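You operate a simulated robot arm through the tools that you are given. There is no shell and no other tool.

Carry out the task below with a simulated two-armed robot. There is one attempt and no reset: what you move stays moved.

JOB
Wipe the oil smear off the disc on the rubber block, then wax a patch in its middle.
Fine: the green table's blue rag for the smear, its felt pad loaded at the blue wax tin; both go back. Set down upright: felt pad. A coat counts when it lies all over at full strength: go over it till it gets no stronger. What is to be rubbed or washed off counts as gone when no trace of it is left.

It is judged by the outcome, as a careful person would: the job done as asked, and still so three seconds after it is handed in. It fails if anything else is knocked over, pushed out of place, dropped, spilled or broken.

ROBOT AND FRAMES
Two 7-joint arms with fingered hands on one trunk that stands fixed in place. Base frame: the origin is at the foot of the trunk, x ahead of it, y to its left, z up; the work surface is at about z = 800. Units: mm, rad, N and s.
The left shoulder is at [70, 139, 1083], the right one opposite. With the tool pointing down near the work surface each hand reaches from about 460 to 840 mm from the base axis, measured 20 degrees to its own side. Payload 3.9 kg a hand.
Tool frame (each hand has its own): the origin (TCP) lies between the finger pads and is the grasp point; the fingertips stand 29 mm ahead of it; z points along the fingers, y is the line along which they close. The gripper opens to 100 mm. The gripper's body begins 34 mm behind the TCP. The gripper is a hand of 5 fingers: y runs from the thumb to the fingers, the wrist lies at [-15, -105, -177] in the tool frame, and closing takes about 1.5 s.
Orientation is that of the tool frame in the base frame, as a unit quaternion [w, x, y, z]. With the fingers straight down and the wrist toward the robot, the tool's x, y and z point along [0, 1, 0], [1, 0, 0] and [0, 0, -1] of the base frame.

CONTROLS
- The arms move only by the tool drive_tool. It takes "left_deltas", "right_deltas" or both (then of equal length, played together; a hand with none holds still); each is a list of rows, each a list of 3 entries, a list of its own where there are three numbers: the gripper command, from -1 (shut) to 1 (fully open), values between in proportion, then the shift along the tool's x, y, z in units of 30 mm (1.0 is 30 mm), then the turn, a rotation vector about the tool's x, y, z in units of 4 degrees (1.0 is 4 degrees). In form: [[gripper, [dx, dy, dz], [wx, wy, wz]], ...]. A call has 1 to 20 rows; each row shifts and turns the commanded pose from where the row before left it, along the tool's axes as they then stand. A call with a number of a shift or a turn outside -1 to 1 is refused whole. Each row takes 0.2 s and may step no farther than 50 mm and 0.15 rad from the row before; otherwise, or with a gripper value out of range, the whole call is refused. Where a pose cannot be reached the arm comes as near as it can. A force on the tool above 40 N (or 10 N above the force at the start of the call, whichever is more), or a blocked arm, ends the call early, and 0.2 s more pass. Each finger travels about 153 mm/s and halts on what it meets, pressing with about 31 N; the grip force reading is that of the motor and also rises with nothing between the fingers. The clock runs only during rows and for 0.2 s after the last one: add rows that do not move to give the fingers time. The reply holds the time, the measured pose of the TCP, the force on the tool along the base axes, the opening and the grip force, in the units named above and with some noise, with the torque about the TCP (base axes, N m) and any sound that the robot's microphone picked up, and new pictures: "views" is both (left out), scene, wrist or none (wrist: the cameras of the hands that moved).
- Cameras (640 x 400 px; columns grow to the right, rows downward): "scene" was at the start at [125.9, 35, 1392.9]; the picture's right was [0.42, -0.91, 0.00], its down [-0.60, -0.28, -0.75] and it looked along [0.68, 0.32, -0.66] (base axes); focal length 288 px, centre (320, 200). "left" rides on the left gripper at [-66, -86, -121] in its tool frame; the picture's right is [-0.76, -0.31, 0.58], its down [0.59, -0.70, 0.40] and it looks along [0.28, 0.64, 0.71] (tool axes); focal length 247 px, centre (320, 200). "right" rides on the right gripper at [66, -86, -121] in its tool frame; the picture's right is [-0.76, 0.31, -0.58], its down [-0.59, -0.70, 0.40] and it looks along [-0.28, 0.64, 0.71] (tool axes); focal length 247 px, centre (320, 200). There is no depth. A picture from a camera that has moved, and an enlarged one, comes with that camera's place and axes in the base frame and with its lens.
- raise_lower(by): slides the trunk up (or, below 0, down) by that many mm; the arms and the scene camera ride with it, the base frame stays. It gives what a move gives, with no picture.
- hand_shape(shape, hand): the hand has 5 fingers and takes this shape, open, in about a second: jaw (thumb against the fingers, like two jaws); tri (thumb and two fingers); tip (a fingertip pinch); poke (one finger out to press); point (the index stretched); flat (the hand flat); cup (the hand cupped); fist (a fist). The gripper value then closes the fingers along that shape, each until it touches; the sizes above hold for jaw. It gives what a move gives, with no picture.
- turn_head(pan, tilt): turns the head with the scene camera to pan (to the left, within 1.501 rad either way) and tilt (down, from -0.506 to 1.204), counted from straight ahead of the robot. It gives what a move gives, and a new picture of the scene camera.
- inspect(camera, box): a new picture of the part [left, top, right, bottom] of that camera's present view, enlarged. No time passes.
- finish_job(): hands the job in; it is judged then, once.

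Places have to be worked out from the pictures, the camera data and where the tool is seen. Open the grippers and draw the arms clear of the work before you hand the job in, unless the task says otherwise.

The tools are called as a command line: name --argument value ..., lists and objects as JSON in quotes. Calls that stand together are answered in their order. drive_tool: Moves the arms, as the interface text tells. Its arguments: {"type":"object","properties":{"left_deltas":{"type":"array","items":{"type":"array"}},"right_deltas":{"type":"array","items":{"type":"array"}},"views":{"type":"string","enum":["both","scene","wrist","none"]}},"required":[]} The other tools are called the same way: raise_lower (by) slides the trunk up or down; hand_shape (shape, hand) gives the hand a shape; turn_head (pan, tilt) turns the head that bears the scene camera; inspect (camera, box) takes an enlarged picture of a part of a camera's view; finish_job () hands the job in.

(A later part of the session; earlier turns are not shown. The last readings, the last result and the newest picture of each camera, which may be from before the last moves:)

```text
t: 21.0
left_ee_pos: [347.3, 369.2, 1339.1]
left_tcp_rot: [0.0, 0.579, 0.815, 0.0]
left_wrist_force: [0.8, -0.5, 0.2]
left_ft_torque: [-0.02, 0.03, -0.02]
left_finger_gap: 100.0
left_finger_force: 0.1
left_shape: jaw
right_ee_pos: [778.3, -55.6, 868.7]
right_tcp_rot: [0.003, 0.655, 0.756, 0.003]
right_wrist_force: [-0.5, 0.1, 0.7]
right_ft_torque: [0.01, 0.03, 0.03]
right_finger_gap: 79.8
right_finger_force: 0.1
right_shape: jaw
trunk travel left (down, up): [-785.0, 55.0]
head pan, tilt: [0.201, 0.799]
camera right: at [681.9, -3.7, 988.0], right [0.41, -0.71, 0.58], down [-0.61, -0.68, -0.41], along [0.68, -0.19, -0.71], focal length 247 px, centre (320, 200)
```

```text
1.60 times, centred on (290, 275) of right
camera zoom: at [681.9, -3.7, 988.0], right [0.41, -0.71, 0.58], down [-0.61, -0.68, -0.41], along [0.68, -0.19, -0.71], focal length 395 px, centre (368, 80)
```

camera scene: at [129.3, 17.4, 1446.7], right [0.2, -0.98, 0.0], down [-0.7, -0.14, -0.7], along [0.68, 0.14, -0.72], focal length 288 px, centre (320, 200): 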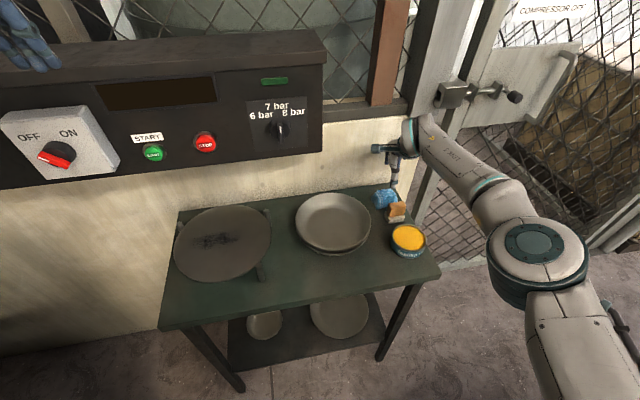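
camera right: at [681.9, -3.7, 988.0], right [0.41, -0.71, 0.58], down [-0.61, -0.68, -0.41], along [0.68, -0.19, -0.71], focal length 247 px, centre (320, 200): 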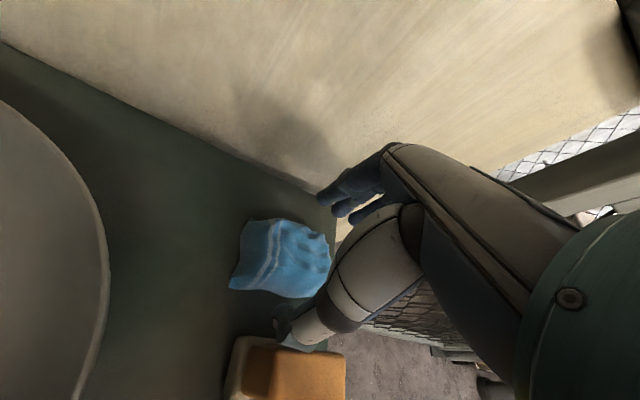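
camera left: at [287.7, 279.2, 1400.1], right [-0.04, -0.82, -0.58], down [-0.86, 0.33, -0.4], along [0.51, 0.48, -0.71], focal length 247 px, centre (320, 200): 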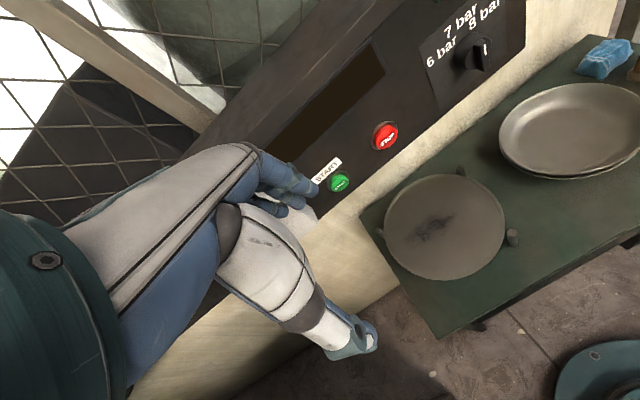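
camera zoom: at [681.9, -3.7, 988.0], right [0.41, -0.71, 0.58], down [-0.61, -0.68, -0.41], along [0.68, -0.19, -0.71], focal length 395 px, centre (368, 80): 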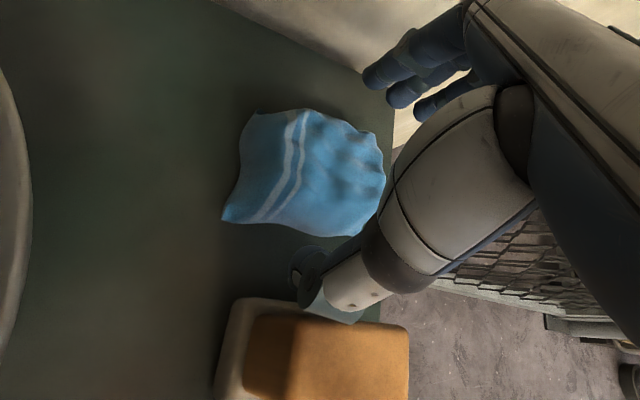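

Thumb is lined up between rag and pad, fingers toward the wall with clearance. I descend the last ~30 mm in small rows and watch the force.

drive_tool --right_deltas '[[0.6, [0.05, 0.1, 0.25], [0, 0, 0]], [0.6, [0, 0, 0.25], [0, 0, 0]], [0.6, [0, 0, 0.25], [0, 0, 0]], [0.6, [0, 0, 0.25], [0, 0, 0]]]' --views "wrist"

inspect --camera "right" --box '[180, 150, 400, 400]'

inspect --camera "scene" --box '[360, 170, 430, 230]'

```text
t: 22.0
left_ee_pos: [348.2, 369.0, 1339.9]
left_tcp_rot: [0.0, 0.579, 0.815, 0.0]
left_wrist_force: [-0.3, -0.4, 0.3]
left_ft_torque: [0.04, 0.0, -0.04]
left_finger_gap: 99.9
left_finger_force: 0.0
left_shape: jaw
right_ee_pos: [773.6, -54.1, 839.4]
right_tcp_rot: [0.002, 0.655, 0.756, 0.003]
right_wrist_force: [-1.1, 0.2, 0.9]
right_ft_torque: [0.02, 0.01, -0.02]
right_finger_gap: 80.4
right_finger_force: 0.1
right_shape: jaw
right hand out of reach, approached as far as the arm can: row 1, 4
trunk travel left (down, up): [-785.0, 55.0]
head pan, tilt: [0.201, 0.799]
camera right: at [677.7, -3.0, 959.5], right [0.41, -0.71, 0.58], down [-0.61, -0.68, -0.41], along [0.68, -0.19, -0.71], focal length 247 px, centre (320, 200)
```

right: 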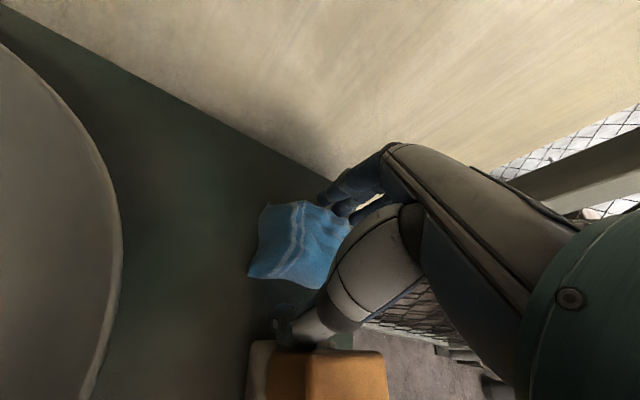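

```text
1.60 times, centred on (290, 275) of right
camera zoom: at [677.7, -3.0, 959.5], right [0.41, -0.71, 0.58], down [-0.61, -0.68, -0.41], along [0.68, -0.19, -0.71], focal length 395 px, centre (368, 80)
```

zoom: 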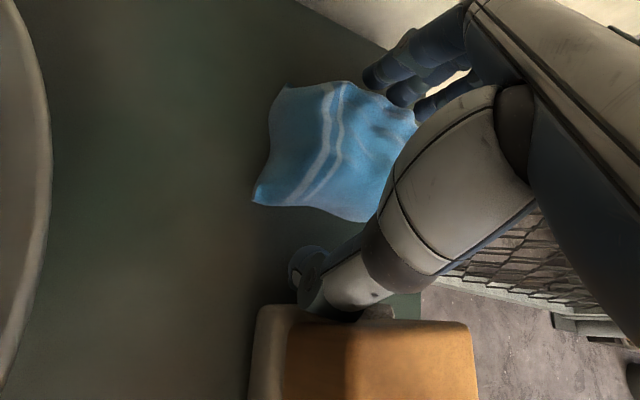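

```text
6.67 times, centred on (395, 200) of scene
camera zoom: at [129.1, 15.7, 1446.7], right [0.2, -0.98, 0.0], down [-0.7, -0.14, -0.7], along [0.68, 0.14, -0.72], focal length 1923 px, centre (-180, 200)
```

zoom: 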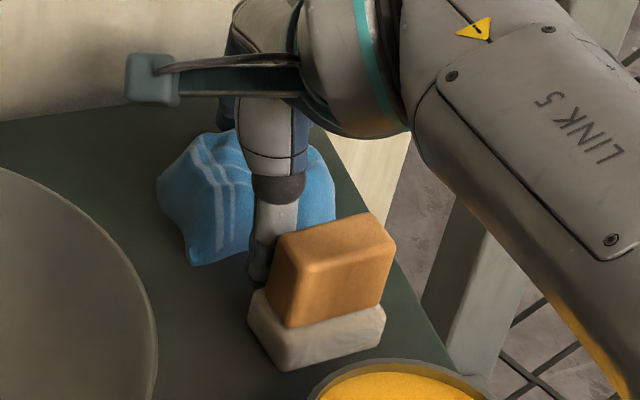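

The hand slipped back to x≈774 near its reach limit, so the thumb is close to the pad. Tilting the fingers ~5° forward brings the wrist back; I do that and shift 8 mm forward to centre on the rag.

drive_tool --right_deltas '[[0.6, [0, 0, -0.05], [-0.42, 0, 0]], [0.6, [0, 0, -0.05], [-0.42, 0, 0]], [0.6, [0, 0.1, 0], [-0.42, 0, 0]], [0.6, [0, 0.1, 0], [0, 0, 0]], [0.6, [0, 0.07, 0.03], [0, 0, 0]]]' --views "wrist"

inspect --camera "right" --box '[180, 150, 400, 400]'

inspect --camera "scene" --box '[360, 170, 430, 230]'

```text
t: 23.2
left_ee_pos: [349.1, 369.2, 1339.4]
left_tcp_rot: [0.0, 0.579, 0.815, 0.0]
left_wrist_force: [-0.8, 0.3, -1.1]
left_ft_torque: [0.03, -0.01, 0.01]
left_finger_gap: 99.7
left_finger_force: 0.1
left_shape: jaw
right_ee_pos: [781.9, -53.0, 843.0]
right_tcp_rot: [0.031, 0.654, 0.755, 0.036]
right_wrist_force: [0.3, 0.3, -1.2]
right_ft_torque: [-0.02, 0.0, 0.01]
right_finger_gap: 80.3
right_finger_force: 0.2
right_shape: jaw
trunk travel left (down, up): [-785.0, 55.0]
head pan, tilt: [0.201, 0.799]
camera right: at [675.6, -3.2, 954.7], right [0.36, -0.71, 0.6], down [-0.57, -0.68, -0.46], along [0.74, -0.18, -0.65], focal length 247 px, centre (320, 200)
```

right: 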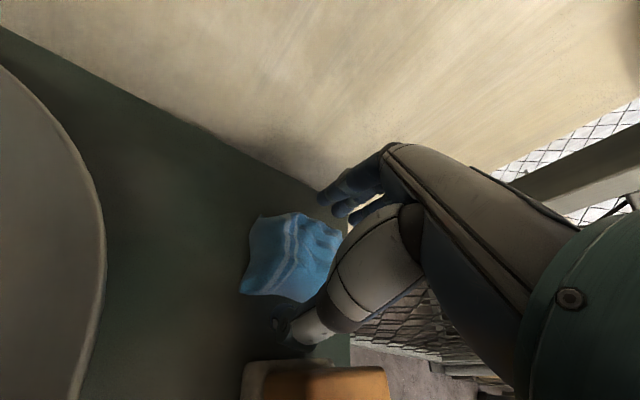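

```text
1.60 times, centred on (290, 275) of right
camera zoom: at [675.6, -3.2, 954.7], right [0.36, -0.71, 0.6], down [-0.57, -0.68, -0.46], along [0.74, -0.18, -0.65], focal length 395 px, centre (368, 80)
```

zoom: 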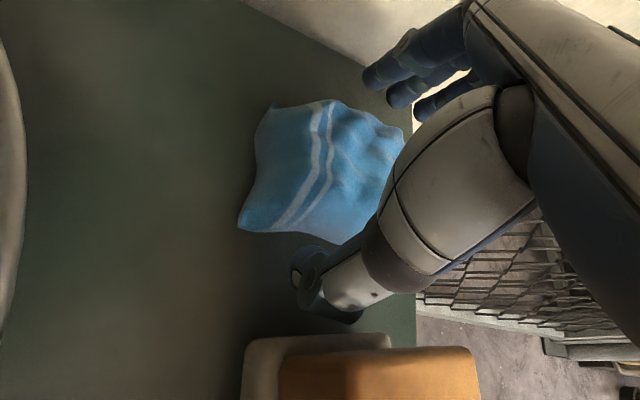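

```text
6.67 times, centred on (395, 200) of scene
camera zoom: at [128.9, 15.7, 1446.7], right [0.2, -0.98, 0.0], down [-0.7, -0.14, -0.7], along [0.68, 0.14, -0.72], focal length 1923 px, centre (-180, 200)
```

zoom: 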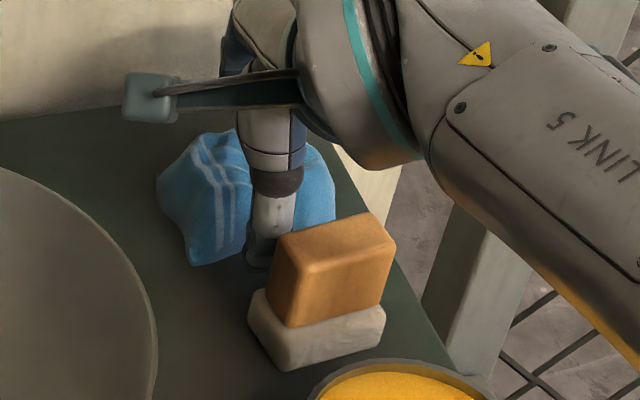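

Now centred at (782, -53), thumb well clear of the pad. I lower 4 mm and close on the rag.

drive_tool --right_deltas '[[0.6, [0, 0, 0.13], [0, 0, 0]], [0.3, [0, 0, 0], [0, 0, 0]], [0.0, [0, 0, 0], [0, 0, 0]], [-0.4, [0, 0, 0], [0, 0, 0]], [-1, [0, 0, 0], [0, 0, 0]], [-1, [0, 0, 0], [0, 0, 0]], [-1, [0, 0, 0], [0, 0, 0]], [-1, [0, 0, 0], [0, 0, 0]]]' --views "wrist"

inspect --camera "scene" --box '[360, 170, 430, 230]'

inspect --camera "right" --box '[180, 150, 400, 400]'

```text
t: 25.0
left_ee_pos: [347.1, 368.2, 1340.0]
left_tcp_rot: [0.0, 0.579, 0.815, 0.0]
left_wrist_force: [-0.1, 0.9, -0.2]
left_ft_torque: [-0.01, 0.04, 0.04]
left_finger_gap: 100.0
left_finger_force: 0.1
left_shape: jaw
right_ee_pos: [781.0, -53.0, 839.1]
right_tcp_rot: [0.032, 0.653, 0.756, 0.037]
right_wrist_force: [0.2, -0.7, 0.2]
right_ft_torque: [-0.03, 0.05, 0.06]
right_finger_gap: 42.0
right_finger_force: 31.2
right_shape: jaw
trunk travel left (down, up): [-785.0, 55.0]
head pan, tilt: [0.201, 0.799]
camera right: at [675.9, -3.0, 950.8], right [0.36, -0.71, 0.6], down [-0.57, -0.68, -0.46], along [0.74, -0.18, -0.65], focal length 247 px, centre (320, 200)
```

right: 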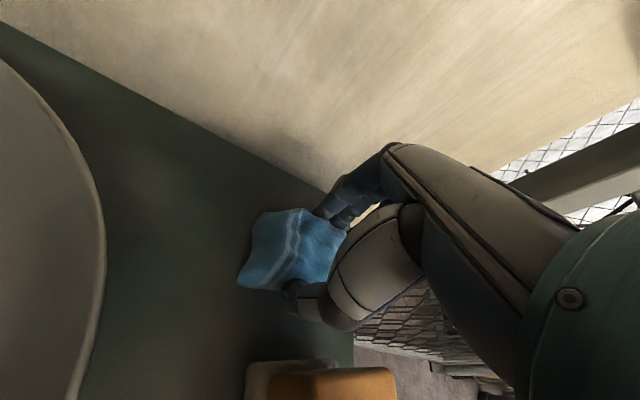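

```text
6.67 times, centred on (395, 200) of scene
camera zoom: at [128.8, 15.6, 1446.7], right [0.2, -0.98, 0.0], down [-0.7, -0.14, -0.7], along [0.68, 0.14, -0.72], focal length 1923 px, centre (-180, 200)
```

zoom: 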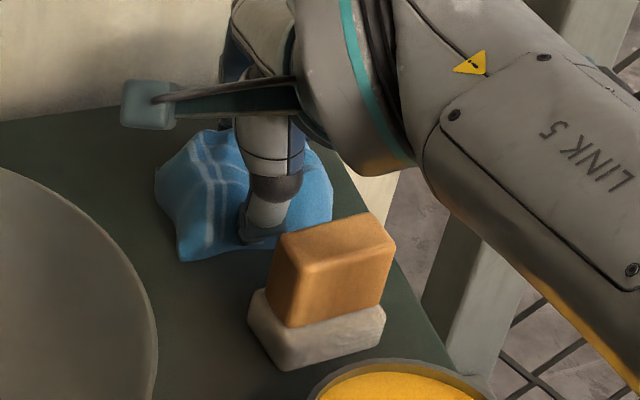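

```text
1.60 times, centred on (290, 275) of right
camera zoom: at [675.9, -3.0, 950.8], right [0.36, -0.71, 0.6], down [-0.57, -0.68, -0.46], along [0.74, -0.18, -0.65], focal length 395 px, centre (368, 80)
```

zoom: 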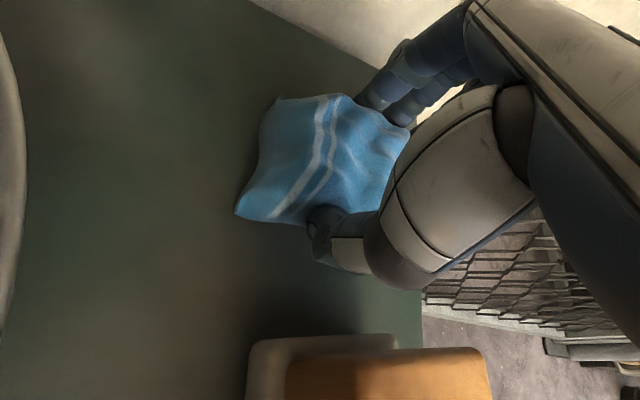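

The rag is gripped (gap 42 mm, 31 N) with the TCP at (781, -53, 839). I lift it straight up about 85 mm.

drive_tool --right_deltas '[[-1, [0, 0, -0.3], [0, 0, 0]], [-1, [0, 0, -0.5], [0, 0, 0]], [-1, [0, 0, -0.6], [0, 0, 0]], [-1, [0, 0, -0.7], [0, 0, 0]], [-1, [0, 0, -0.7], [0, 0, 0]], [-1, [0, 0, 0], [0, 0, 0]]]' --views "both"

```text
t: 26.4
left_ee_pos: [349.1, 368.7, 1339.7]
left_tcp_rot: [0.0, 0.579, 0.815, 0.0]
left_wrist_force: [0.0, 0.8, -0.5]
left_ft_torque: [0.01, -0.05, 0.03]
left_finger_gap: 99.5
left_finger_force: 0.0
left_shape: jaw
right_ee_pos: [774.1, -54.8, 920.8]
right_tcp_rot: [0.031, 0.654, 0.755, 0.036]
right_wrist_force: [-0.4, 0.1, -0.6]
right_ft_torque: [0.02, 0.0, -0.01]
right_finger_gap: 41.7
right_finger_force: 31.6
right_shape: jaw
trunk travel left (down, up): [-785.0, 55.0]
head pan, tilt: [0.201, 0.799]
camera scene: at [129.3, 15.7, 1446.7], right [0.2, -0.98, 0.0], down [-0.7, -0.14, -0.7], along [0.68, 0.14, -0.72], focal length 288 px, centre (320, 200)
camera right: at [668.4, -4.2, 1033.9], right [0.36, -0.71, 0.6], down [-0.57, -0.68, -0.46], along [0.74, -0.18, -0.65], focal length 247 px, centre (320, 200)
```

scene: 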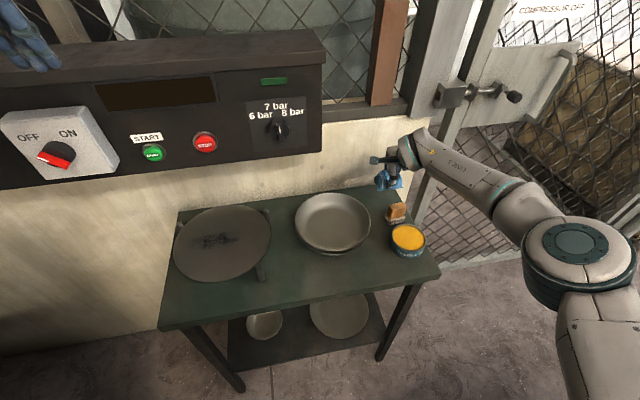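
right: 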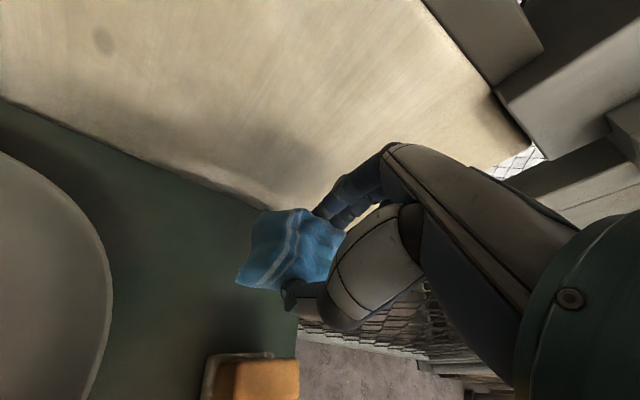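

The rag lifted cleanly. I carry it back and left over the plates at z≈945 toward the disc, staying in front of the control panel.

drive_tool --right_deltas '[[-1, [0.4, -0.4, -0.155], [0, 0, 0]], [-1, [0.568, -0.553, -0.155], [0, 0, 0]], [-1, [0.568, -0.553, -0.155], [0, 0, 0]], [-1, [0.568, -0.553, -0.155], [0, 0, 0]], [-1, [0.568, -0.553, -0.155], [0, 0, 0]], [-1, [0.568, -0.553, -0.155], [0, 0, 0]], [-1, [0.568, -0.553, -0.155], [0, 0, 0]], [-1, [0.568, -0.553, -0.155], [0, 0, 0]]]' --views "scene"

```text
t: 28.2
left_ee_pos: [348.6, 368.8, 1340.1]
left_tcp_rot: [0.001, 0.58, 0.815, 0.0]
left_wrist_force: [-0.3, 0.2, -0.3]
left_ft_torque: [0.0, -0.04, -0.03]
left_finger_gap: 99.6
left_finger_force: 0.0
left_shape: jaw
right_ee_pos: [625.4, 57.5, 947.8]
right_tcp_rot: [0.031, 0.655, 0.754, 0.036]
right_wrist_force: [0.1, 0.6, -0.6]
right_ft_torque: [-0.01, -0.01, -0.02]
right_finger_gap: 41.7
right_finger_force: 30.9
right_shape: jaw
trunk travel left (down, up): [-785.0, 55.0]
head pan, tilt: [0.201, 0.799]
camera scene: at [128.2, 16.3, 1446.8], right [0.2, -0.98, 0.0], down [-0.7, -0.14, -0.7], along [0.68, 0.14, -0.72], focal length 288 px, centre (320, 200)
```

scene: 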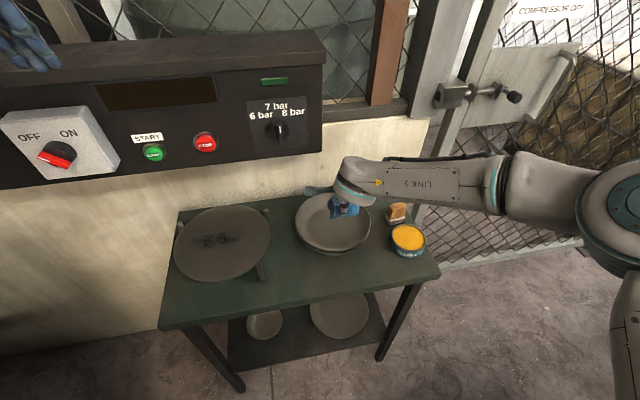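

All well; the path onward is clear. I continue to above the disc.

drive_tool --right_deltas '[[-1, [0.6, -0.17, -0.015], [0, 0, 0]], [-1, [0.841, -0.236, -0.015], [0, 0, 0]], [-1, [0.841, -0.236, -0.015], [0, 0, 0]], [-1, [0.841, -0.236, -0.015], [0, 0, 0]], [-1, [0.841, -0.236, -0.015], [0, 0, 0]], [-1, [0.841, -0.236, -0.015], [0, 0, 0]], [-1, [0.841, -0.236, -0.015], [0, 0, 0]], [-1, [0.841, -0.236, -0.015], [0, 0, 0]]]' --views "both"

```text
t: 30.0
left_ee_pos: [347.7, 370.3, 1340.1]
left_tcp_rot: [0.0, 0.579, 0.815, -0.001]
left_wrist_force: [0.1, 0.0, -0.2]
left_ft_torque: [-0.01, -0.02, 0.01]
left_finger_gap: 99.9
left_finger_force: 0.1
left_shape: jaw
right_ee_pos: [544.5, 240.6, 946.7]
right_tcp_rot: [0.031, 0.654, 0.755, 0.036]
right_wrist_force: [0.3, 0.2, 0.0]
right_ft_torque: [-0.03, 0.04, 0.02]
right_finger_gap: 41.7
right_finger_force: 30.9
right_shape: jaw
trunk travel left (down, up): [-785.0, 55.0]
head pan, tilt: [0.201, 0.799]
camera scene: at [128.5, 16.7, 1446.7], right [0.2, -0.98, 0.0], down [-0.7, -0.14, -0.7], along [0.68, 0.14, -0.72], focal length 288 px, centre (320, 200)
camera right: at [437.3, 291.9, 1058.2], right [0.36, -0.71, 0.6], down [-0.57, -0.68, -0.46], along [0.74, -0.18, -0.65], focal length 247 px, centre (320, 200)
```

scene: 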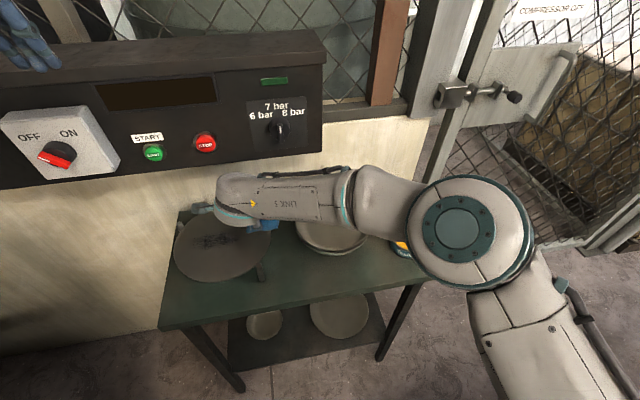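
right: 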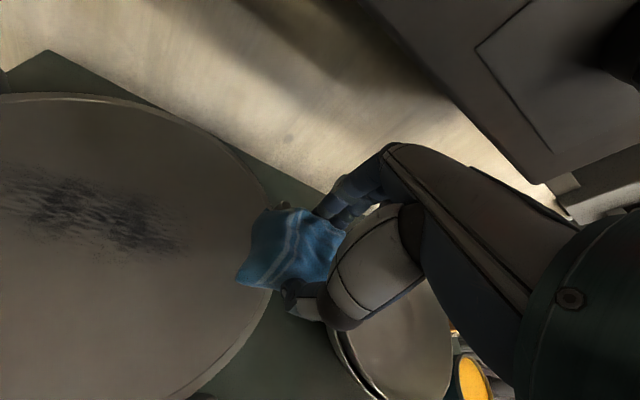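

Rag is now approaching the disc; the smear is visible in the wrist view. I move to above the smear's middle at z≈930.

drive_tool --right_deltas '[[-1, [0.783, -0.246, 0.09], [0, 0, 0]], [-1, [0.783, -0.246, 0.09], [0, 0, 0]], [-1, [0.783, -0.246, 0.09], [0, 0, 0]], [-1, [0.783, -0.246, 0.09], [0, 0, 0]], [-1, [0.783, -0.246, 0.09], [0, 0, 0]]]' --views "both"

inspect --camera "left" --box '[350, 130, 560, 290]'

```text
t: 31.2
left_ee_pos: [348.5, 369.1, 1339.5]
left_tcp_rot: [-0.001, 0.58, 0.815, 0.0]
left_wrist_force: [1.2, 0.5, 0.0]
left_ft_torque: [-0.03, 0.04, 0.01]
left_finger_gap: 100.0
left_finger_force: 0.0
left_shape: jaw
right_ee_pos: [519.5, 291.7, 938.3]
right_tcp_rot: [0.03, 0.654, 0.755, 0.037]
right_wrist_force: [0.1, 0.0, -1.2]
right_ft_torque: [-0.04, -0.01, -0.01]
right_finger_gap: 41.4
right_finger_force: 30.6
right_shape: jaw
right hand out of reach, approached as far as the arm can: row 3, 4, 5
trunk travel left (down, up): [-785.0, 55.0]
head pan, tilt: [0.201, 0.799]
camera scene: at [129.3, 15.6, 1446.7], right [0.2, -0.98, 0.0], down [-0.7, -0.14, -0.7], along [0.68, 0.14, -0.72], focal length 288 px, centre (320, 200)
camera right: at [414.0, 342.7, 1050.0], right [0.36, -0.71, 0.6], down [-0.57, -0.68, -0.46], along [0.74, -0.18, -0.65], focal length 247 px, centre (320, 200)
```

scene: 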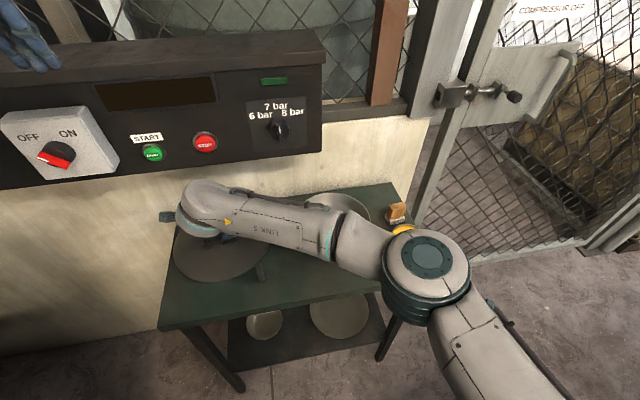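
right: 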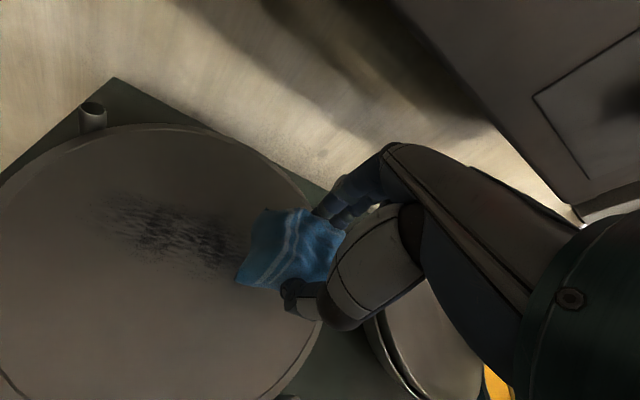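

```text
2.50 times, centred on (455, 210) of left
camera zoom: at [288.3, 279.7, 1459.7], right [-0.04, -0.82, -0.58], down [-0.86, 0.33, -0.4], along [0.51, 0.48, -0.71], focal length 617 px, centre (-18, 175)
```

zoom: 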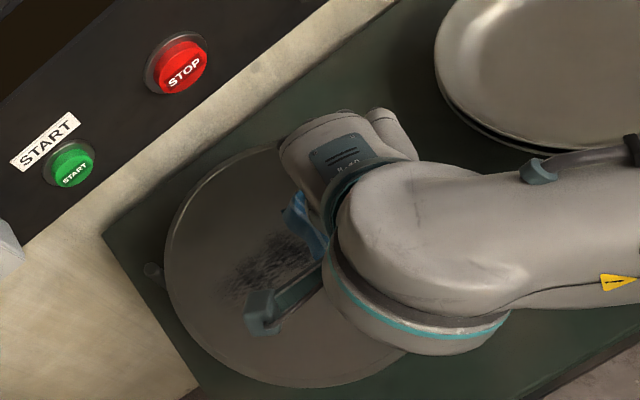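

Out of reach with this yaw as the forearm comes from the right; I turn the hand about 20° to the left around the vertical, keeping the rag level.

drive_tool --right_deltas '[[-1, [0, 0, 0], [0, 0.069, -0.711]], [-1, [0, 0, 0], [0, 0.069, -0.711]], [-1, [0, 0, 0], [0, 0.069, -0.711]], [-1, [0, 0, 0], [0, 0.069, -0.711]], [-1, [0, 0, 0], [0, 0.069, -0.711]], [-1, [0, 0, 0], [0, 0.069, -0.711]], [-1, [0, 0, 0], [0, 0.069, -0.711]]]' --views "none"

```text
t: 32.8
left_ee_pos: [348.6, 368.8, 1339.8]
left_tcp_rot: [0.0, 0.579, 0.815, 0.0]
left_wrist_force: [-0.1, -0.5, 0.2]
left_ft_torque: [0.02, 0.03, -0.02]
left_finger_gap: 99.6
left_finger_force: 0.0
left_shape: jaw
right_ee_pos: [519.2, 293.1, 938.0]
right_tcp_rot: [0.023, 0.513, 0.857, 0.042]
right_wrist_force: [-0.2, -0.6, -0.7]
right_ft_torque: [-0.01, 0.0, 0.0]
right_finger_gap: 41.3
right_finger_force: 31.0
right_shape: jaw
trunk travel left (down, up): [-785.0, 55.0]
head pan, tilt: [0.201, 0.799]
```

Yaw is now ≈28°, position held. I move to above the right part of the smear at (511, 333, 925).

drive_tool --right_deltas '[[-1, [0.65, 0.17, 0.235], [0, 0, 0]], [-1, [0.65, 0.17, 0.235], [0, 0, 0]], [-1, [0, 0, 0], [0, 0, 0]]]' --views "wrist"

inspect --camera "left" --box '[380, 150, 540, 270]'

```text
t: 33.6
left_ee_pos: [348.6, 368.3, 1340.1]
left_tcp_rot: [0.001, 0.579, 0.815, 0.0]
left_wrist_force: [0.4, -0.3, 0.1]
left_ft_torque: [0.01, -0.03, 0.02]
left_finger_gap: 99.8
left_finger_force: 0.1
left_shape: jaw
right_ee_pos: [515.2, 326.5, 924.5]
right_tcp_rot: [0.024, 0.514, 0.856, 0.042]
right_wrist_force: [-0.2, 0.8, -1.0]
right_ft_torque: [0.0, 0.01, 0.02]
right_finger_gap: 41.5
right_finger_force: 30.7
right_shape: jaw
right hand out of reach, approached as far as the arm can: row 2
trunk travel left (down, up): [-785.0, 55.0]
head pan, tilt: [0.201, 0.799]
camera right: at [398.4, 337.3, 1036.1], right [0.58, -0.55, 0.6], down [-0.31, -0.83, -0.47], along [0.76, 0.08, -0.65], focal length 247 px, centre (320, 200)
```

right: 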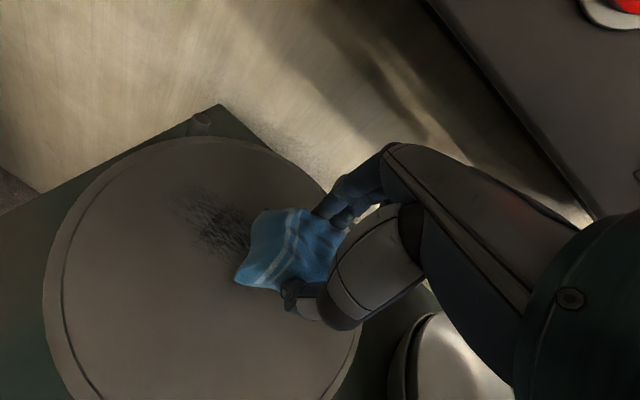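

```text
3.33 times, centred on (460, 210) of left
camera zoom: at [287.9, 279.0, 1460.0], right [-0.04, -0.82, -0.58], down [-0.86, 0.33, -0.4], along [0.51, 0.48, -0.71], focal length 823 px, centre (-147, 167)
```

zoom: 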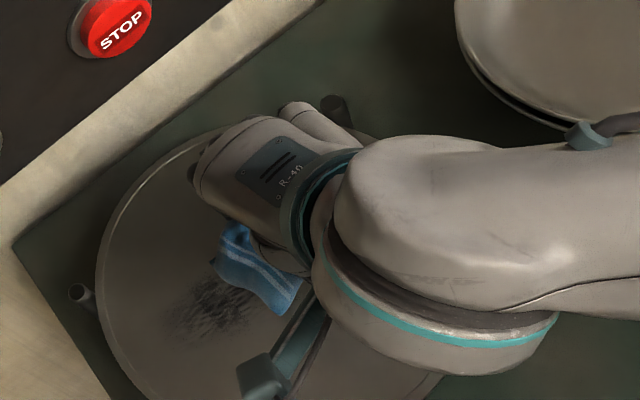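

Reach is limited again; more left yaw should help as the forearm comes from the right. I turn another ~22° left in place.

drive_tool --right_deltas '[[-1, [0, 0, 0], [0, 0.067, -0.69]], [-1, [0, 0, 0], [0, 0.067, -0.69]], [-1, [0, 0, 0], [0, 0.067, -0.69]], [-1, [0, 0, 0], [0, 0.067, -0.69]], [-1, [0, 0, 0], [0, 0.067, -0.69]], [-1, [0, 0, 0], [0, 0.067, -0.69]], [-1, [0, 0, 0], [0, 0.067, -0.69]], [-1, [0, 0, 0], [0, 0.067, -0.69]]]' --views "none"

```text
t: 35.4
left_ee_pos: [349.1, 368.3, 1339.8]
left_tcp_rot: [0.0, 0.58, 0.815, 0.001]
left_wrist_force: [-1.2, 0.0, 0.8]
left_ft_torque: [0.0, 0.01, -0.01]
left_finger_gap: 99.8
left_finger_force: 0.1
left_shape: jaw
right_ee_pos: [515.4, 327.0, 925.0]
right_tcp_rot: [0.016, 0.338, 0.94, 0.046]
right_wrist_force: [0.0, 0.4, -1.4]
right_ft_torque: [-0.01, 0.01, 0.02]
right_finger_gap: 41.4
right_finger_force: 31.0
right_shape: jaw
trunk travel left (down, up): [-785.0, 55.0]
head pan, tilt: [0.201, 0.799]
```

Yaw ≈50° held in place. I test whether the far end of the smear, about (482, 402), is reachable at this height.

drive_tool --right_deltas '[[-1, [0.61, 0.31, 0.03], [0, 0, 0]], [-1, [0.61, 0.31, 0.03], [0, 0, 0]], [-1, [0.61, 0.31, 0.03], [0, 0, 0]], [-1, [0.61, 0.31, 0.03], [0, 0, 0]]]' --views "both"

inspect --camera "left" --box '[380, 150, 540, 270]'

```text
t: 36.4
left_ee_pos: [349.2, 368.3, 1339.7]
left_tcp_rot: [0.0, 0.579, 0.815, 0.001]
left_wrist_force: [0.8, 0.4, -0.3]
left_ft_torque: [-0.02, 0.0, -0.03]
left_finger_gap: 99.8
left_finger_force: 0.0
left_shape: jaw
right_ee_pos: [485.4, 356.5, 926.1]
right_tcp_rot: [0.016, 0.338, 0.94, 0.045]
right_wrist_force: [0.2, -0.1, -0.5]
right_ft_torque: [0.02, -0.02, 0.03]
right_finger_gap: 41.3
right_finger_force: 30.9
right_shape: jaw
right hand out of reach, approached as far as the arm can: row 2, 3, 4
trunk travel left (down, up): [-785.0, 55.0]
head pan, tilt: [0.201, 0.799]
camera scene: at [129.1, 16.0, 1446.7], right [0.2, -0.98, 0.0], down [-0.7, -0.14, -0.7], along [0.68, 0.14, -0.72], focal length 288 px, centre (320, 200)
camera right: at [373.5, 322.6, 1038.3], right [0.74, -0.29, 0.6], down [0.03, -0.88, -0.47], along [0.67, 0.36, -0.65], focal length 247 px, centre (320, 200)
```

scene: 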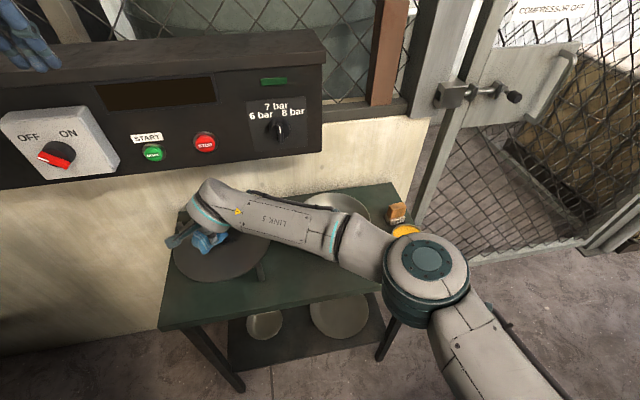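
right: 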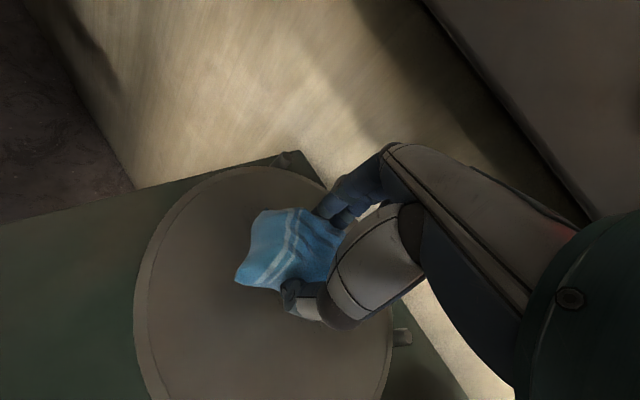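

```text
3.33 times, centred on (460, 210) of left
camera zoom: at [288.0, 280.1, 1459.7], right [-0.04, -0.82, -0.58], down [-0.86, 0.32, -0.4], along [0.51, 0.48, -0.71], focal length 823 px, centre (-147, 167)
```

zoom: 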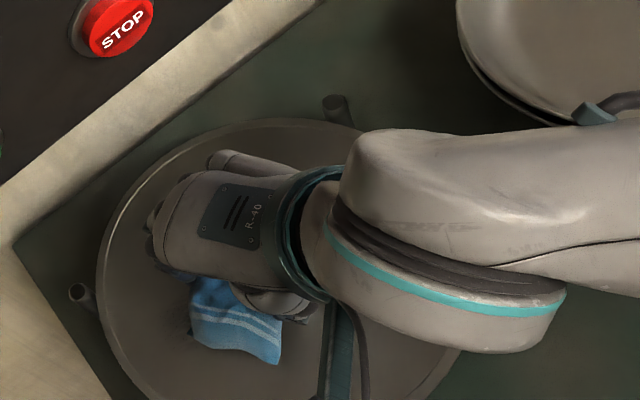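

The right arm can't cover the left end of the smear, but the left arm is well placed over the disc. I'll set the rag down on the right side of the disc (near the smear) and take it with the left hand; first I move back right and turn the yaw to ≈12° so the rag lies parallel to the table edge.

drive_tool --right_deltas '[[-1, [-0.687, -0.312, -0.031], [0, 0, 0]], [-1, [-0.687, -0.312, -0.031], [0, 0, 0]], [-1, [-0.687, -0.312, -0.031], [0, 0, 0]], [-1, [-0.687, -0.312, -0.031], [0, 0, 0]], [-1, [0, 0, 0], [0, -0.066, 0.682]], [-1, [0, 0, 0], [0, -0.066, 0.682]], [-1, [0, 0, 0], [0, -0.066, 0.682]], [-1, [0, 0, 0], [0, -0.066, 0.682]], [-1, [0, 0, 0], [0, -0.066, 0.682]], [-1, [0, 0, 0], [0, -0.066, 0.682]], [-1, [0, 0, 0], [0, -0.066, 0.682]], [-1, [0, 0, 0], [0, -0.066, 0.682]], [-1, [0, 0, 0], [0, -0.066, 0.682]], [-1, [0, 0, 0], [0, -0.066, 0.682]], [-1, [0, 0, 0], [0, -0.066, 0.682]], [-1, [0, 0, 0], [0, -0.066, 0.682]], [-1, [0, 0, 0], [0, -0.066, 0.682]], [-1, [0, 0, 0], [0, -0.066, 0.682]]]' --views "both"

```text
t: 40.2
left_ee_pos: [348.5, 369.1, 1340.6]
left_tcp_rot: [0.0, 0.579, 0.815, 0.001]
left_wrist_force: [-0.6, -0.7, -0.1]
left_ft_torque: [-0.02, -0.03, -0.06]
left_finger_gap: 99.9
left_finger_force: 0.0
left_shape: jaw
right_ee_pos: [526.2, 274.0, 926.3]
right_tcp_rot: [0.028, 0.629, 0.776, 0.038]
right_wrist_force: [-0.1, 0.4, 0.0]
right_ft_torque: [0.02, -0.03, -0.01]
right_finger_gap: 41.1
right_finger_force: 30.4
right_shape: jaw
trunk travel left (down, up): [-785.0, 55.0]
head pan, tilt: [0.201, 0.799]
camera scene: at [128.8, 15.8, 1446.7], right [0.2, -0.98, 0.0], down [-0.7, -0.14, -0.7], along [0.68, 0.14, -0.72], focal length 288 px, centre (320, 200)
camera right: at [416.6, 317.5, 1038.1], right [0.4, -0.69, 0.6], down [-0.53, -0.71, -0.46], along [0.75, -0.13, -0.65], focal length 247 px, centre (320, 200)
```

scene: 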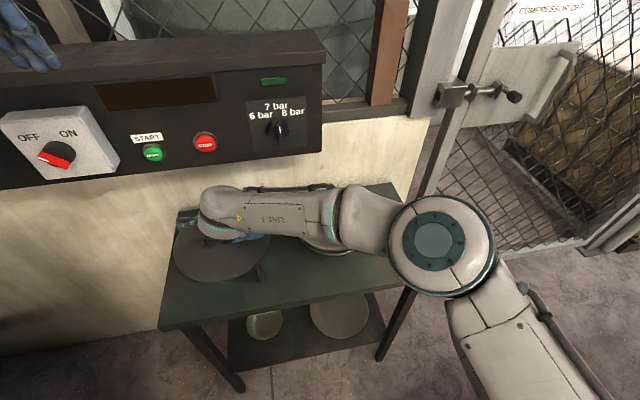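
right: 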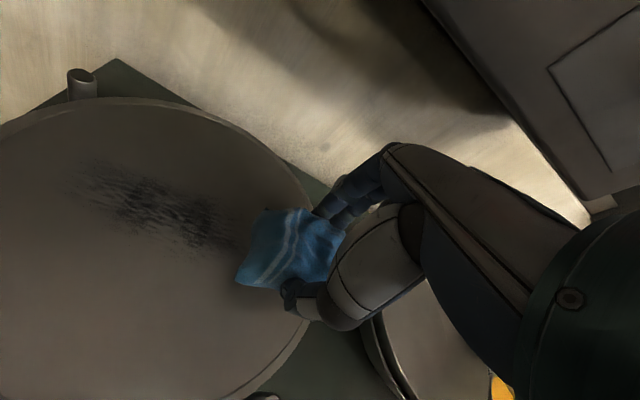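

Yaw ≈12°, the rag is over the disc's right side. I shift slightly left to (517, 292) and descend to just above contact.

drive_tool --right_deltas '[[-1, [0.33, -0.1, 0.16], [0, 0, 0]], [-1, [0.33, -0.1, 0.16], [0, 0, 0]], [-1, [0, 0, 0.25], [0, 0, 0]], [-1, [0, 0, 0.2], [0, 0, 0]], [-1, [0, 0, 0], [0, 0, 0]]]' --views "wrist"

inspect --camera "left" --box '[380, 150, 540, 270]'

inspect --camera "scene" --box '[160, 180, 290, 290]'

```text
t: 41.4
left_ee_pos: [349.3, 368.5, 1340.1]
left_tcp_rot: [0.0, 0.579, 0.815, 0.0]
left_wrist_force: [0.2, -0.2, 0.0]
left_ft_torque: [-0.01, 0.03, 0.01]
left_finger_gap: 99.6
left_finger_force: 0.0
left_shape: jaw
right_ee_pos: [517.1, 292.8, 901.7]
right_tcp_rot: [0.028, 0.629, 0.776, 0.037]
right_wrist_force: [0.1, -0.8, 0.3]
right_ft_torque: [0.0, 0.0, 0.0]
right_finger_gap: 41.4
right_finger_force: 31.1
right_shape: jaw
trunk travel left (down, up): [-785.0, 55.0]
head pan, tilt: [0.201, 0.799]
camera right: at [408.5, 335.7, 1014.7], right [0.4, -0.69, 0.6], down [-0.53, -0.71, -0.47], along [0.75, -0.13, -0.65], focal length 247 px, centre (320, 200)
```

right: 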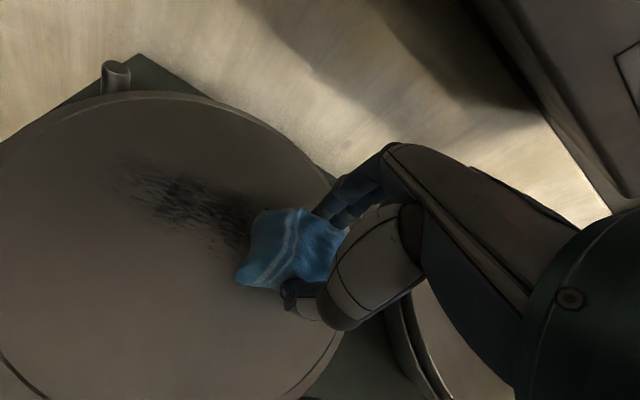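

```text
3.33 times, centred on (460, 210) of left
camera zoom: at [287.7, 279.7, 1459.9], right [-0.04, -0.82, -0.58], down [-0.86, 0.33, -0.4], along [0.51, 0.48, -0.71], focal length 823 px, centre (-147, 167)
```

zoom: 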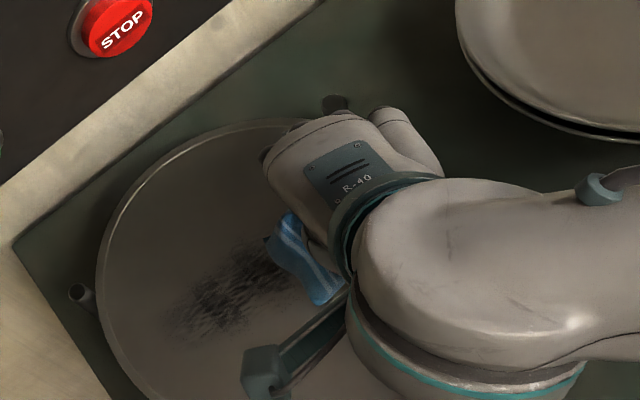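

```text
3.64 times, centred on (225, 235) of scene
camera zoom: at [128.8, 15.5, 1446.7], right [0.2, -0.98, 0.0], down [-0.7, -0.14, -0.7], along [0.68, 0.14, -0.72], focal length 1049 px, centre (666, 73)
```

zoom: 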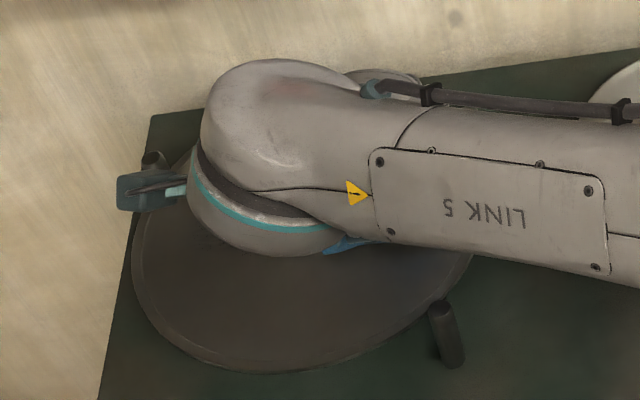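

Rag is about 5 mm above the disc by estimate. I lower in 1.5 mm steps and watch the force.

drive_tool --right_deltas '[[-1, [0, 0, 0.05], [0, 0, 0]], [-1, [0, 0, 0.05], [0, 0, 0]], [-1, [0, 0, 0.05], [0, 0, 0]], [-1, [0, 0, 0.05], [0, 0, 0]]]' --views "none"

```text
t: 42.4
left_ee_pos: [349.0, 368.6, 1338.3]
left_tcp_rot: [0.0, 0.579, 0.815, -0.001]
left_wrist_force: [-0.7, 0.1, -0.1]
left_ft_torque: [0.01, 0.0, 0.0]
left_finger_gap: 100.0
left_finger_force: 0.1
left_shape: jaw
right_ee_pos: [518.0, 291.7, 895.5]
right_tcp_rot: [0.028, 0.628, 0.777, 0.038]
right_wrist_force: [-0.4, -0.3, 0.1]
right_ft_torque: [-0.02, 0.01, 0.02]
right_finger_gap: 41.4
right_finger_force: 31.3
right_shape: jaw
trunk travel left (down, up): [-785.0, 55.0]
head pan, tilt: [0.201, 0.799]
```

drive_tool --right_deltas '[[-1, [0, 0, 0.04], [0, 0, 0]], [-1, [0, 0, 0.04], [0, 0, 0]], [-1, [0, 0, 0.04], [0, 0, 0]], [-1, [0, 0, 0.04], [0, 0, 0]]]' --views "none"

```text
t: 43.4
left_ee_pos: [348.2, 368.1, 1340.0]
left_tcp_rot: [0.001, 0.579, 0.815, 0.001]
left_wrist_force: [-1.3, -0.5, -0.3]
left_ft_torque: [0.01, 0.02, 0.0]
left_finger_gap: 99.8
left_finger_force: 0.1
left_shape: jaw
right_ee_pos: [518.7, 291.7, 891.6]
right_tcp_rot: [0.028, 0.629, 0.776, 0.038]
right_wrist_force: [1.1, -0.4, 0.3]
right_ft_torque: [0.0, 0.03, 0.0]
right_finger_gap: 41.7
right_finger_force: 31.5
right_shape: jaw
trunk travel left (down, up): [-785.0, 55.0]
head pan, tilt: [0.201, 0.799]
```

No contact yet at 891.6; I keep lowering in ~1.2 mm steps.

drive_tool --right_deltas '[[-1, [0, 0, 0.04], [0, 0, 0]], [-1, [0, 0, 0.04], [0, 0, 0]], [-1, [0, 0, 0.04], [0, 0, 0]], [-1, [0, 0, 0.04], [0, 0, 0]]]' --views "none"

```text
t: 44.4
left_ee_pos: [346.0, 367.9, 1341.2]
left_tcp_rot: [0.001, 0.58, 0.815, 0.001]
left_wrist_force: [-0.1, -0.1, -0.1]
left_ft_torque: [0.02, 0.02, 0.01]
left_finger_gap: 99.9
left_finger_force: 0.2
left_shape: jaw
right_ee_pos: [518.0, 292.4, 891.2]
right_tcp_rot: [0.028, 0.629, 0.776, 0.039]
right_wrist_force: [1.5, 0.8, 23.0]
right_ft_torque: [-0.03, 0.1, 0.02]
right_finger_gap: 43.5
right_finger_force: 30.9
right_shape: jaw
trunk travel left (down, up): [-785.0, 55.0]
head pan, tilt: [0.201, 0.799]
```

Contact: 23 N with TCP at 891, so the disc top is at about z≈852. I ease off to light contact and release the rag here.

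drive_tool --right_deltas '[[-1, [0, 0, -0.07], [0, 0, 0]], [-1, [0, 0, -0.05], [0, 0, 0]], [-0.4, [0, 0, 0], [0, 0, 0]], [0.0, [0, 0, 0], [0, 0, 0]], [0.4, [0, 0, 0], [0, 0, 0]], [0.8, [0, 0, 0], [0, 0, 0]], [1, [0, 0, 0], [0, 0, 0]], [1, [0, 0, 0], [0, 0, 0]]]' --views "wrist"

inspect --camera "left" --box '[380, 150, 540, 270]'

```text
t: 46.2
left_ee_pos: [348.8, 369.1, 1340.0]
left_tcp_rot: [0.001, 0.579, 0.815, 0.0]
left_wrist_force: [-0.7, -0.2, -0.8]
left_ft_torque: [-0.01, 0.0, 0.01]
left_finger_gap: 99.5
left_finger_force: 0.1
left_shape: jaw
right_ee_pos: [517.7, 293.3, 890.9]
right_tcp_rot: [0.028, 0.628, 0.777, 0.038]
right_wrist_force: [-0.1, 0.1, 0.4]
right_ft_torque: [-0.01, -0.01, 0.0]
right_finger_gap: 99.7
right_finger_force: 0.1
right_shape: jaw
trunk travel left (down, up): [-785.0, 55.0]
head pan, tilt: [0.201, 0.799]
camera right: at [409.8, 336.0, 1002.8], right [0.4, -0.69, 0.6], down [-0.53, -0.71, -0.47], along [0.75, -0.13, -0.65], focal length 247 px, centre (320, 200)
```

right: 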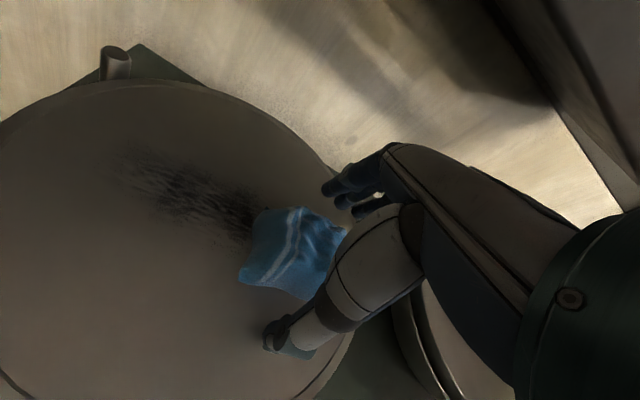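

```text
3.33 times, centred on (460, 210) of left
camera zoom: at [287.7, 279.7, 1459.9], right [-0.04, -0.82, -0.58], down [-0.86, 0.33, -0.4], along [0.51, 0.48, -0.71], focal length 823 px, centre (-147, 167)
```

zoom: 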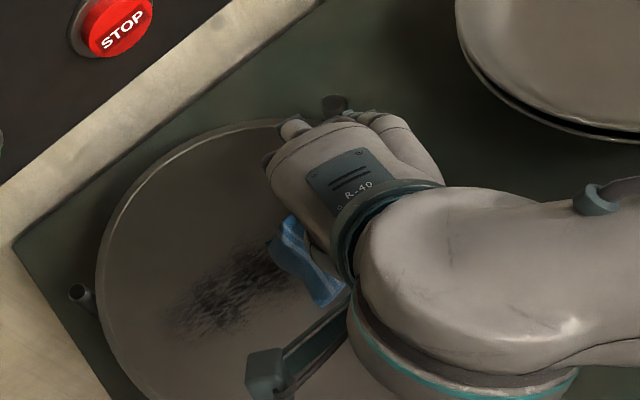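

Released without moving the rag. I raise the right hand clear and retreat to the right, over open space at z≈1000.

drive_tool --right_deltas '[[1, [0, 0, -0.4], [0, 0, 0]], [1, [0, 0, -0.8], [0, 0, 0]], [1, [0, 0, -0.8], [0, 0, 0]], [1, [0, 0, -0.7], [0, 0, 0]], [1, [-0.6, -0.07, -0.095], [0, 0, 0]], [1, [-0.92, -0.07, -0.095], [0, 0, 0]], [1, [-0.92, -0.07, -0.095], [0, 0, 0]], [1, [-0.92, -0.07, -0.095], [0, 0, 0]], [1, [-0.92, -0.07, -0.095], [0, 0, 0]], [1, [-0.92, -0.07, -0.095], [0, 0, 0]], [1, [-0.92, -0.07, -0.095], [0, 0, 0]], [1, [-0.92, -0.07, -0.095], [0, 0, 0]], [1, [-0.92, -0.07, -0.095], [0, 0, 0]], [1, [-0.92, -0.07, -0.095], [0, 0, 0]], [1, [-0.92, -0.07, -0.095], [0.7, 0, 0]], [1, [-0.92, -0.07, -0.095], [0.7, 0, 0]]]' --views "both"

inspect --camera "scene" --box '[160, 180, 290, 290]'

inspect --camera "left" --box '[380, 150, 540, 270]'

```text
t: 49.6
left_ee_pos: [348.1, 367.0, 1340.5]
left_tcp_rot: [0.001, 0.579, 0.815, 0.001]
left_wrist_force: [-0.1, -0.8, 0.3]
left_ft_torque: [-0.01, -0.01, -0.01]
left_finger_gap: 99.8
left_finger_force: 0.0
left_shape: jaw
right_ee_pos: [552.4, -32.5, 1001.7]
right_tcp_rot: [-0.003, 0.629, 0.778, 0.0]
right_wrist_force: [-0.3, -0.6, -0.8]
right_ft_torque: [-0.01, 0.02, 0.0]
right_finger_gap: 99.8
right_finger_force: 0.0
right_shape: jaw
trunk travel left (down, up): [-785.0, 55.0]
head pan, tilt: [0.201, 0.799]
camera scene: at [128.8, 14.3, 1446.7], right [0.2, -0.98, 0.0], down [-0.7, -0.14, -0.7], along [0.68, 0.14, -0.72], focal length 288 px, centre (320, 200)
camera right: at [452.8, 14.3, 1123.1], right [0.46, -0.68, 0.57], down [-0.57, -0.72, -0.4], along [0.68, -0.14, -0.72], focal length 247 px, centre (320, 200)
```

scene: 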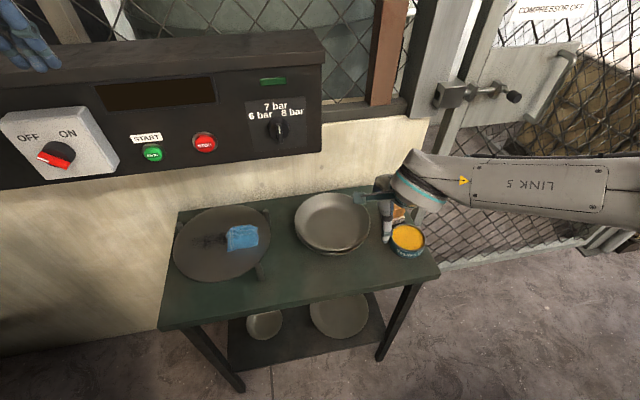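
right: 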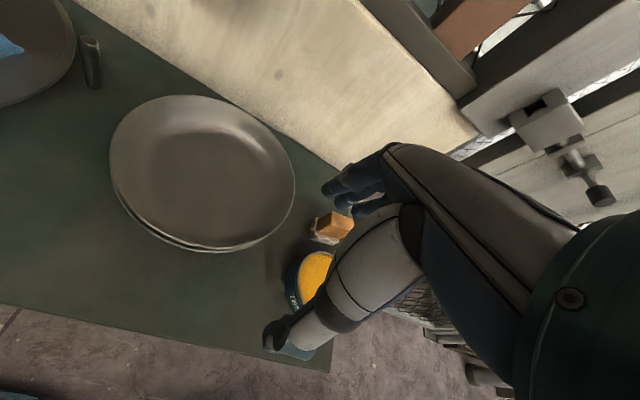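

```text
3.64 times, centred on (225, 235) of scene
camera zoom: at [128.8, 14.3, 1446.7], right [0.2, -0.98, 0.0], down [-0.7, -0.14, -0.7], along [0.68, 0.14, -0.72], focal length 1049 px, centre (666, 73)
```

zoom: 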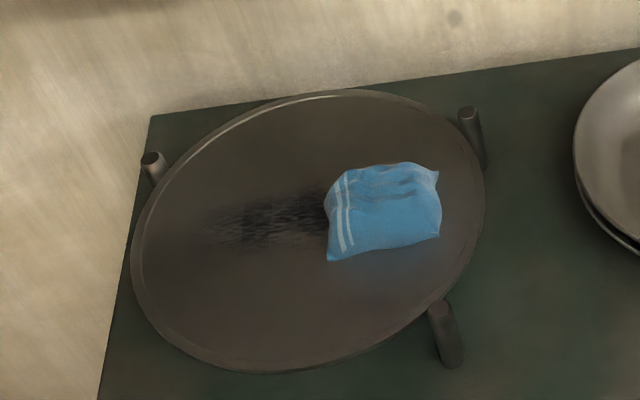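

```text
3.33 times, centred on (460, 210) of left
camera zoom: at [287.7, 278.4, 1460.1], right [-0.04, -0.82, -0.58], down [-0.86, 0.33, -0.4], along [0.51, 0.48, -0.71], focal length 823 px, centre (-147, 167)
```

zoom: 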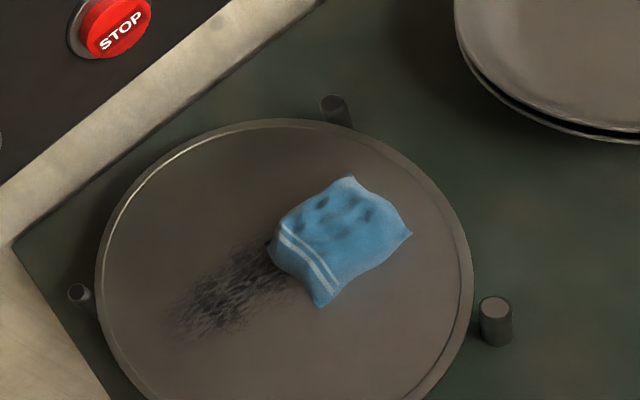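

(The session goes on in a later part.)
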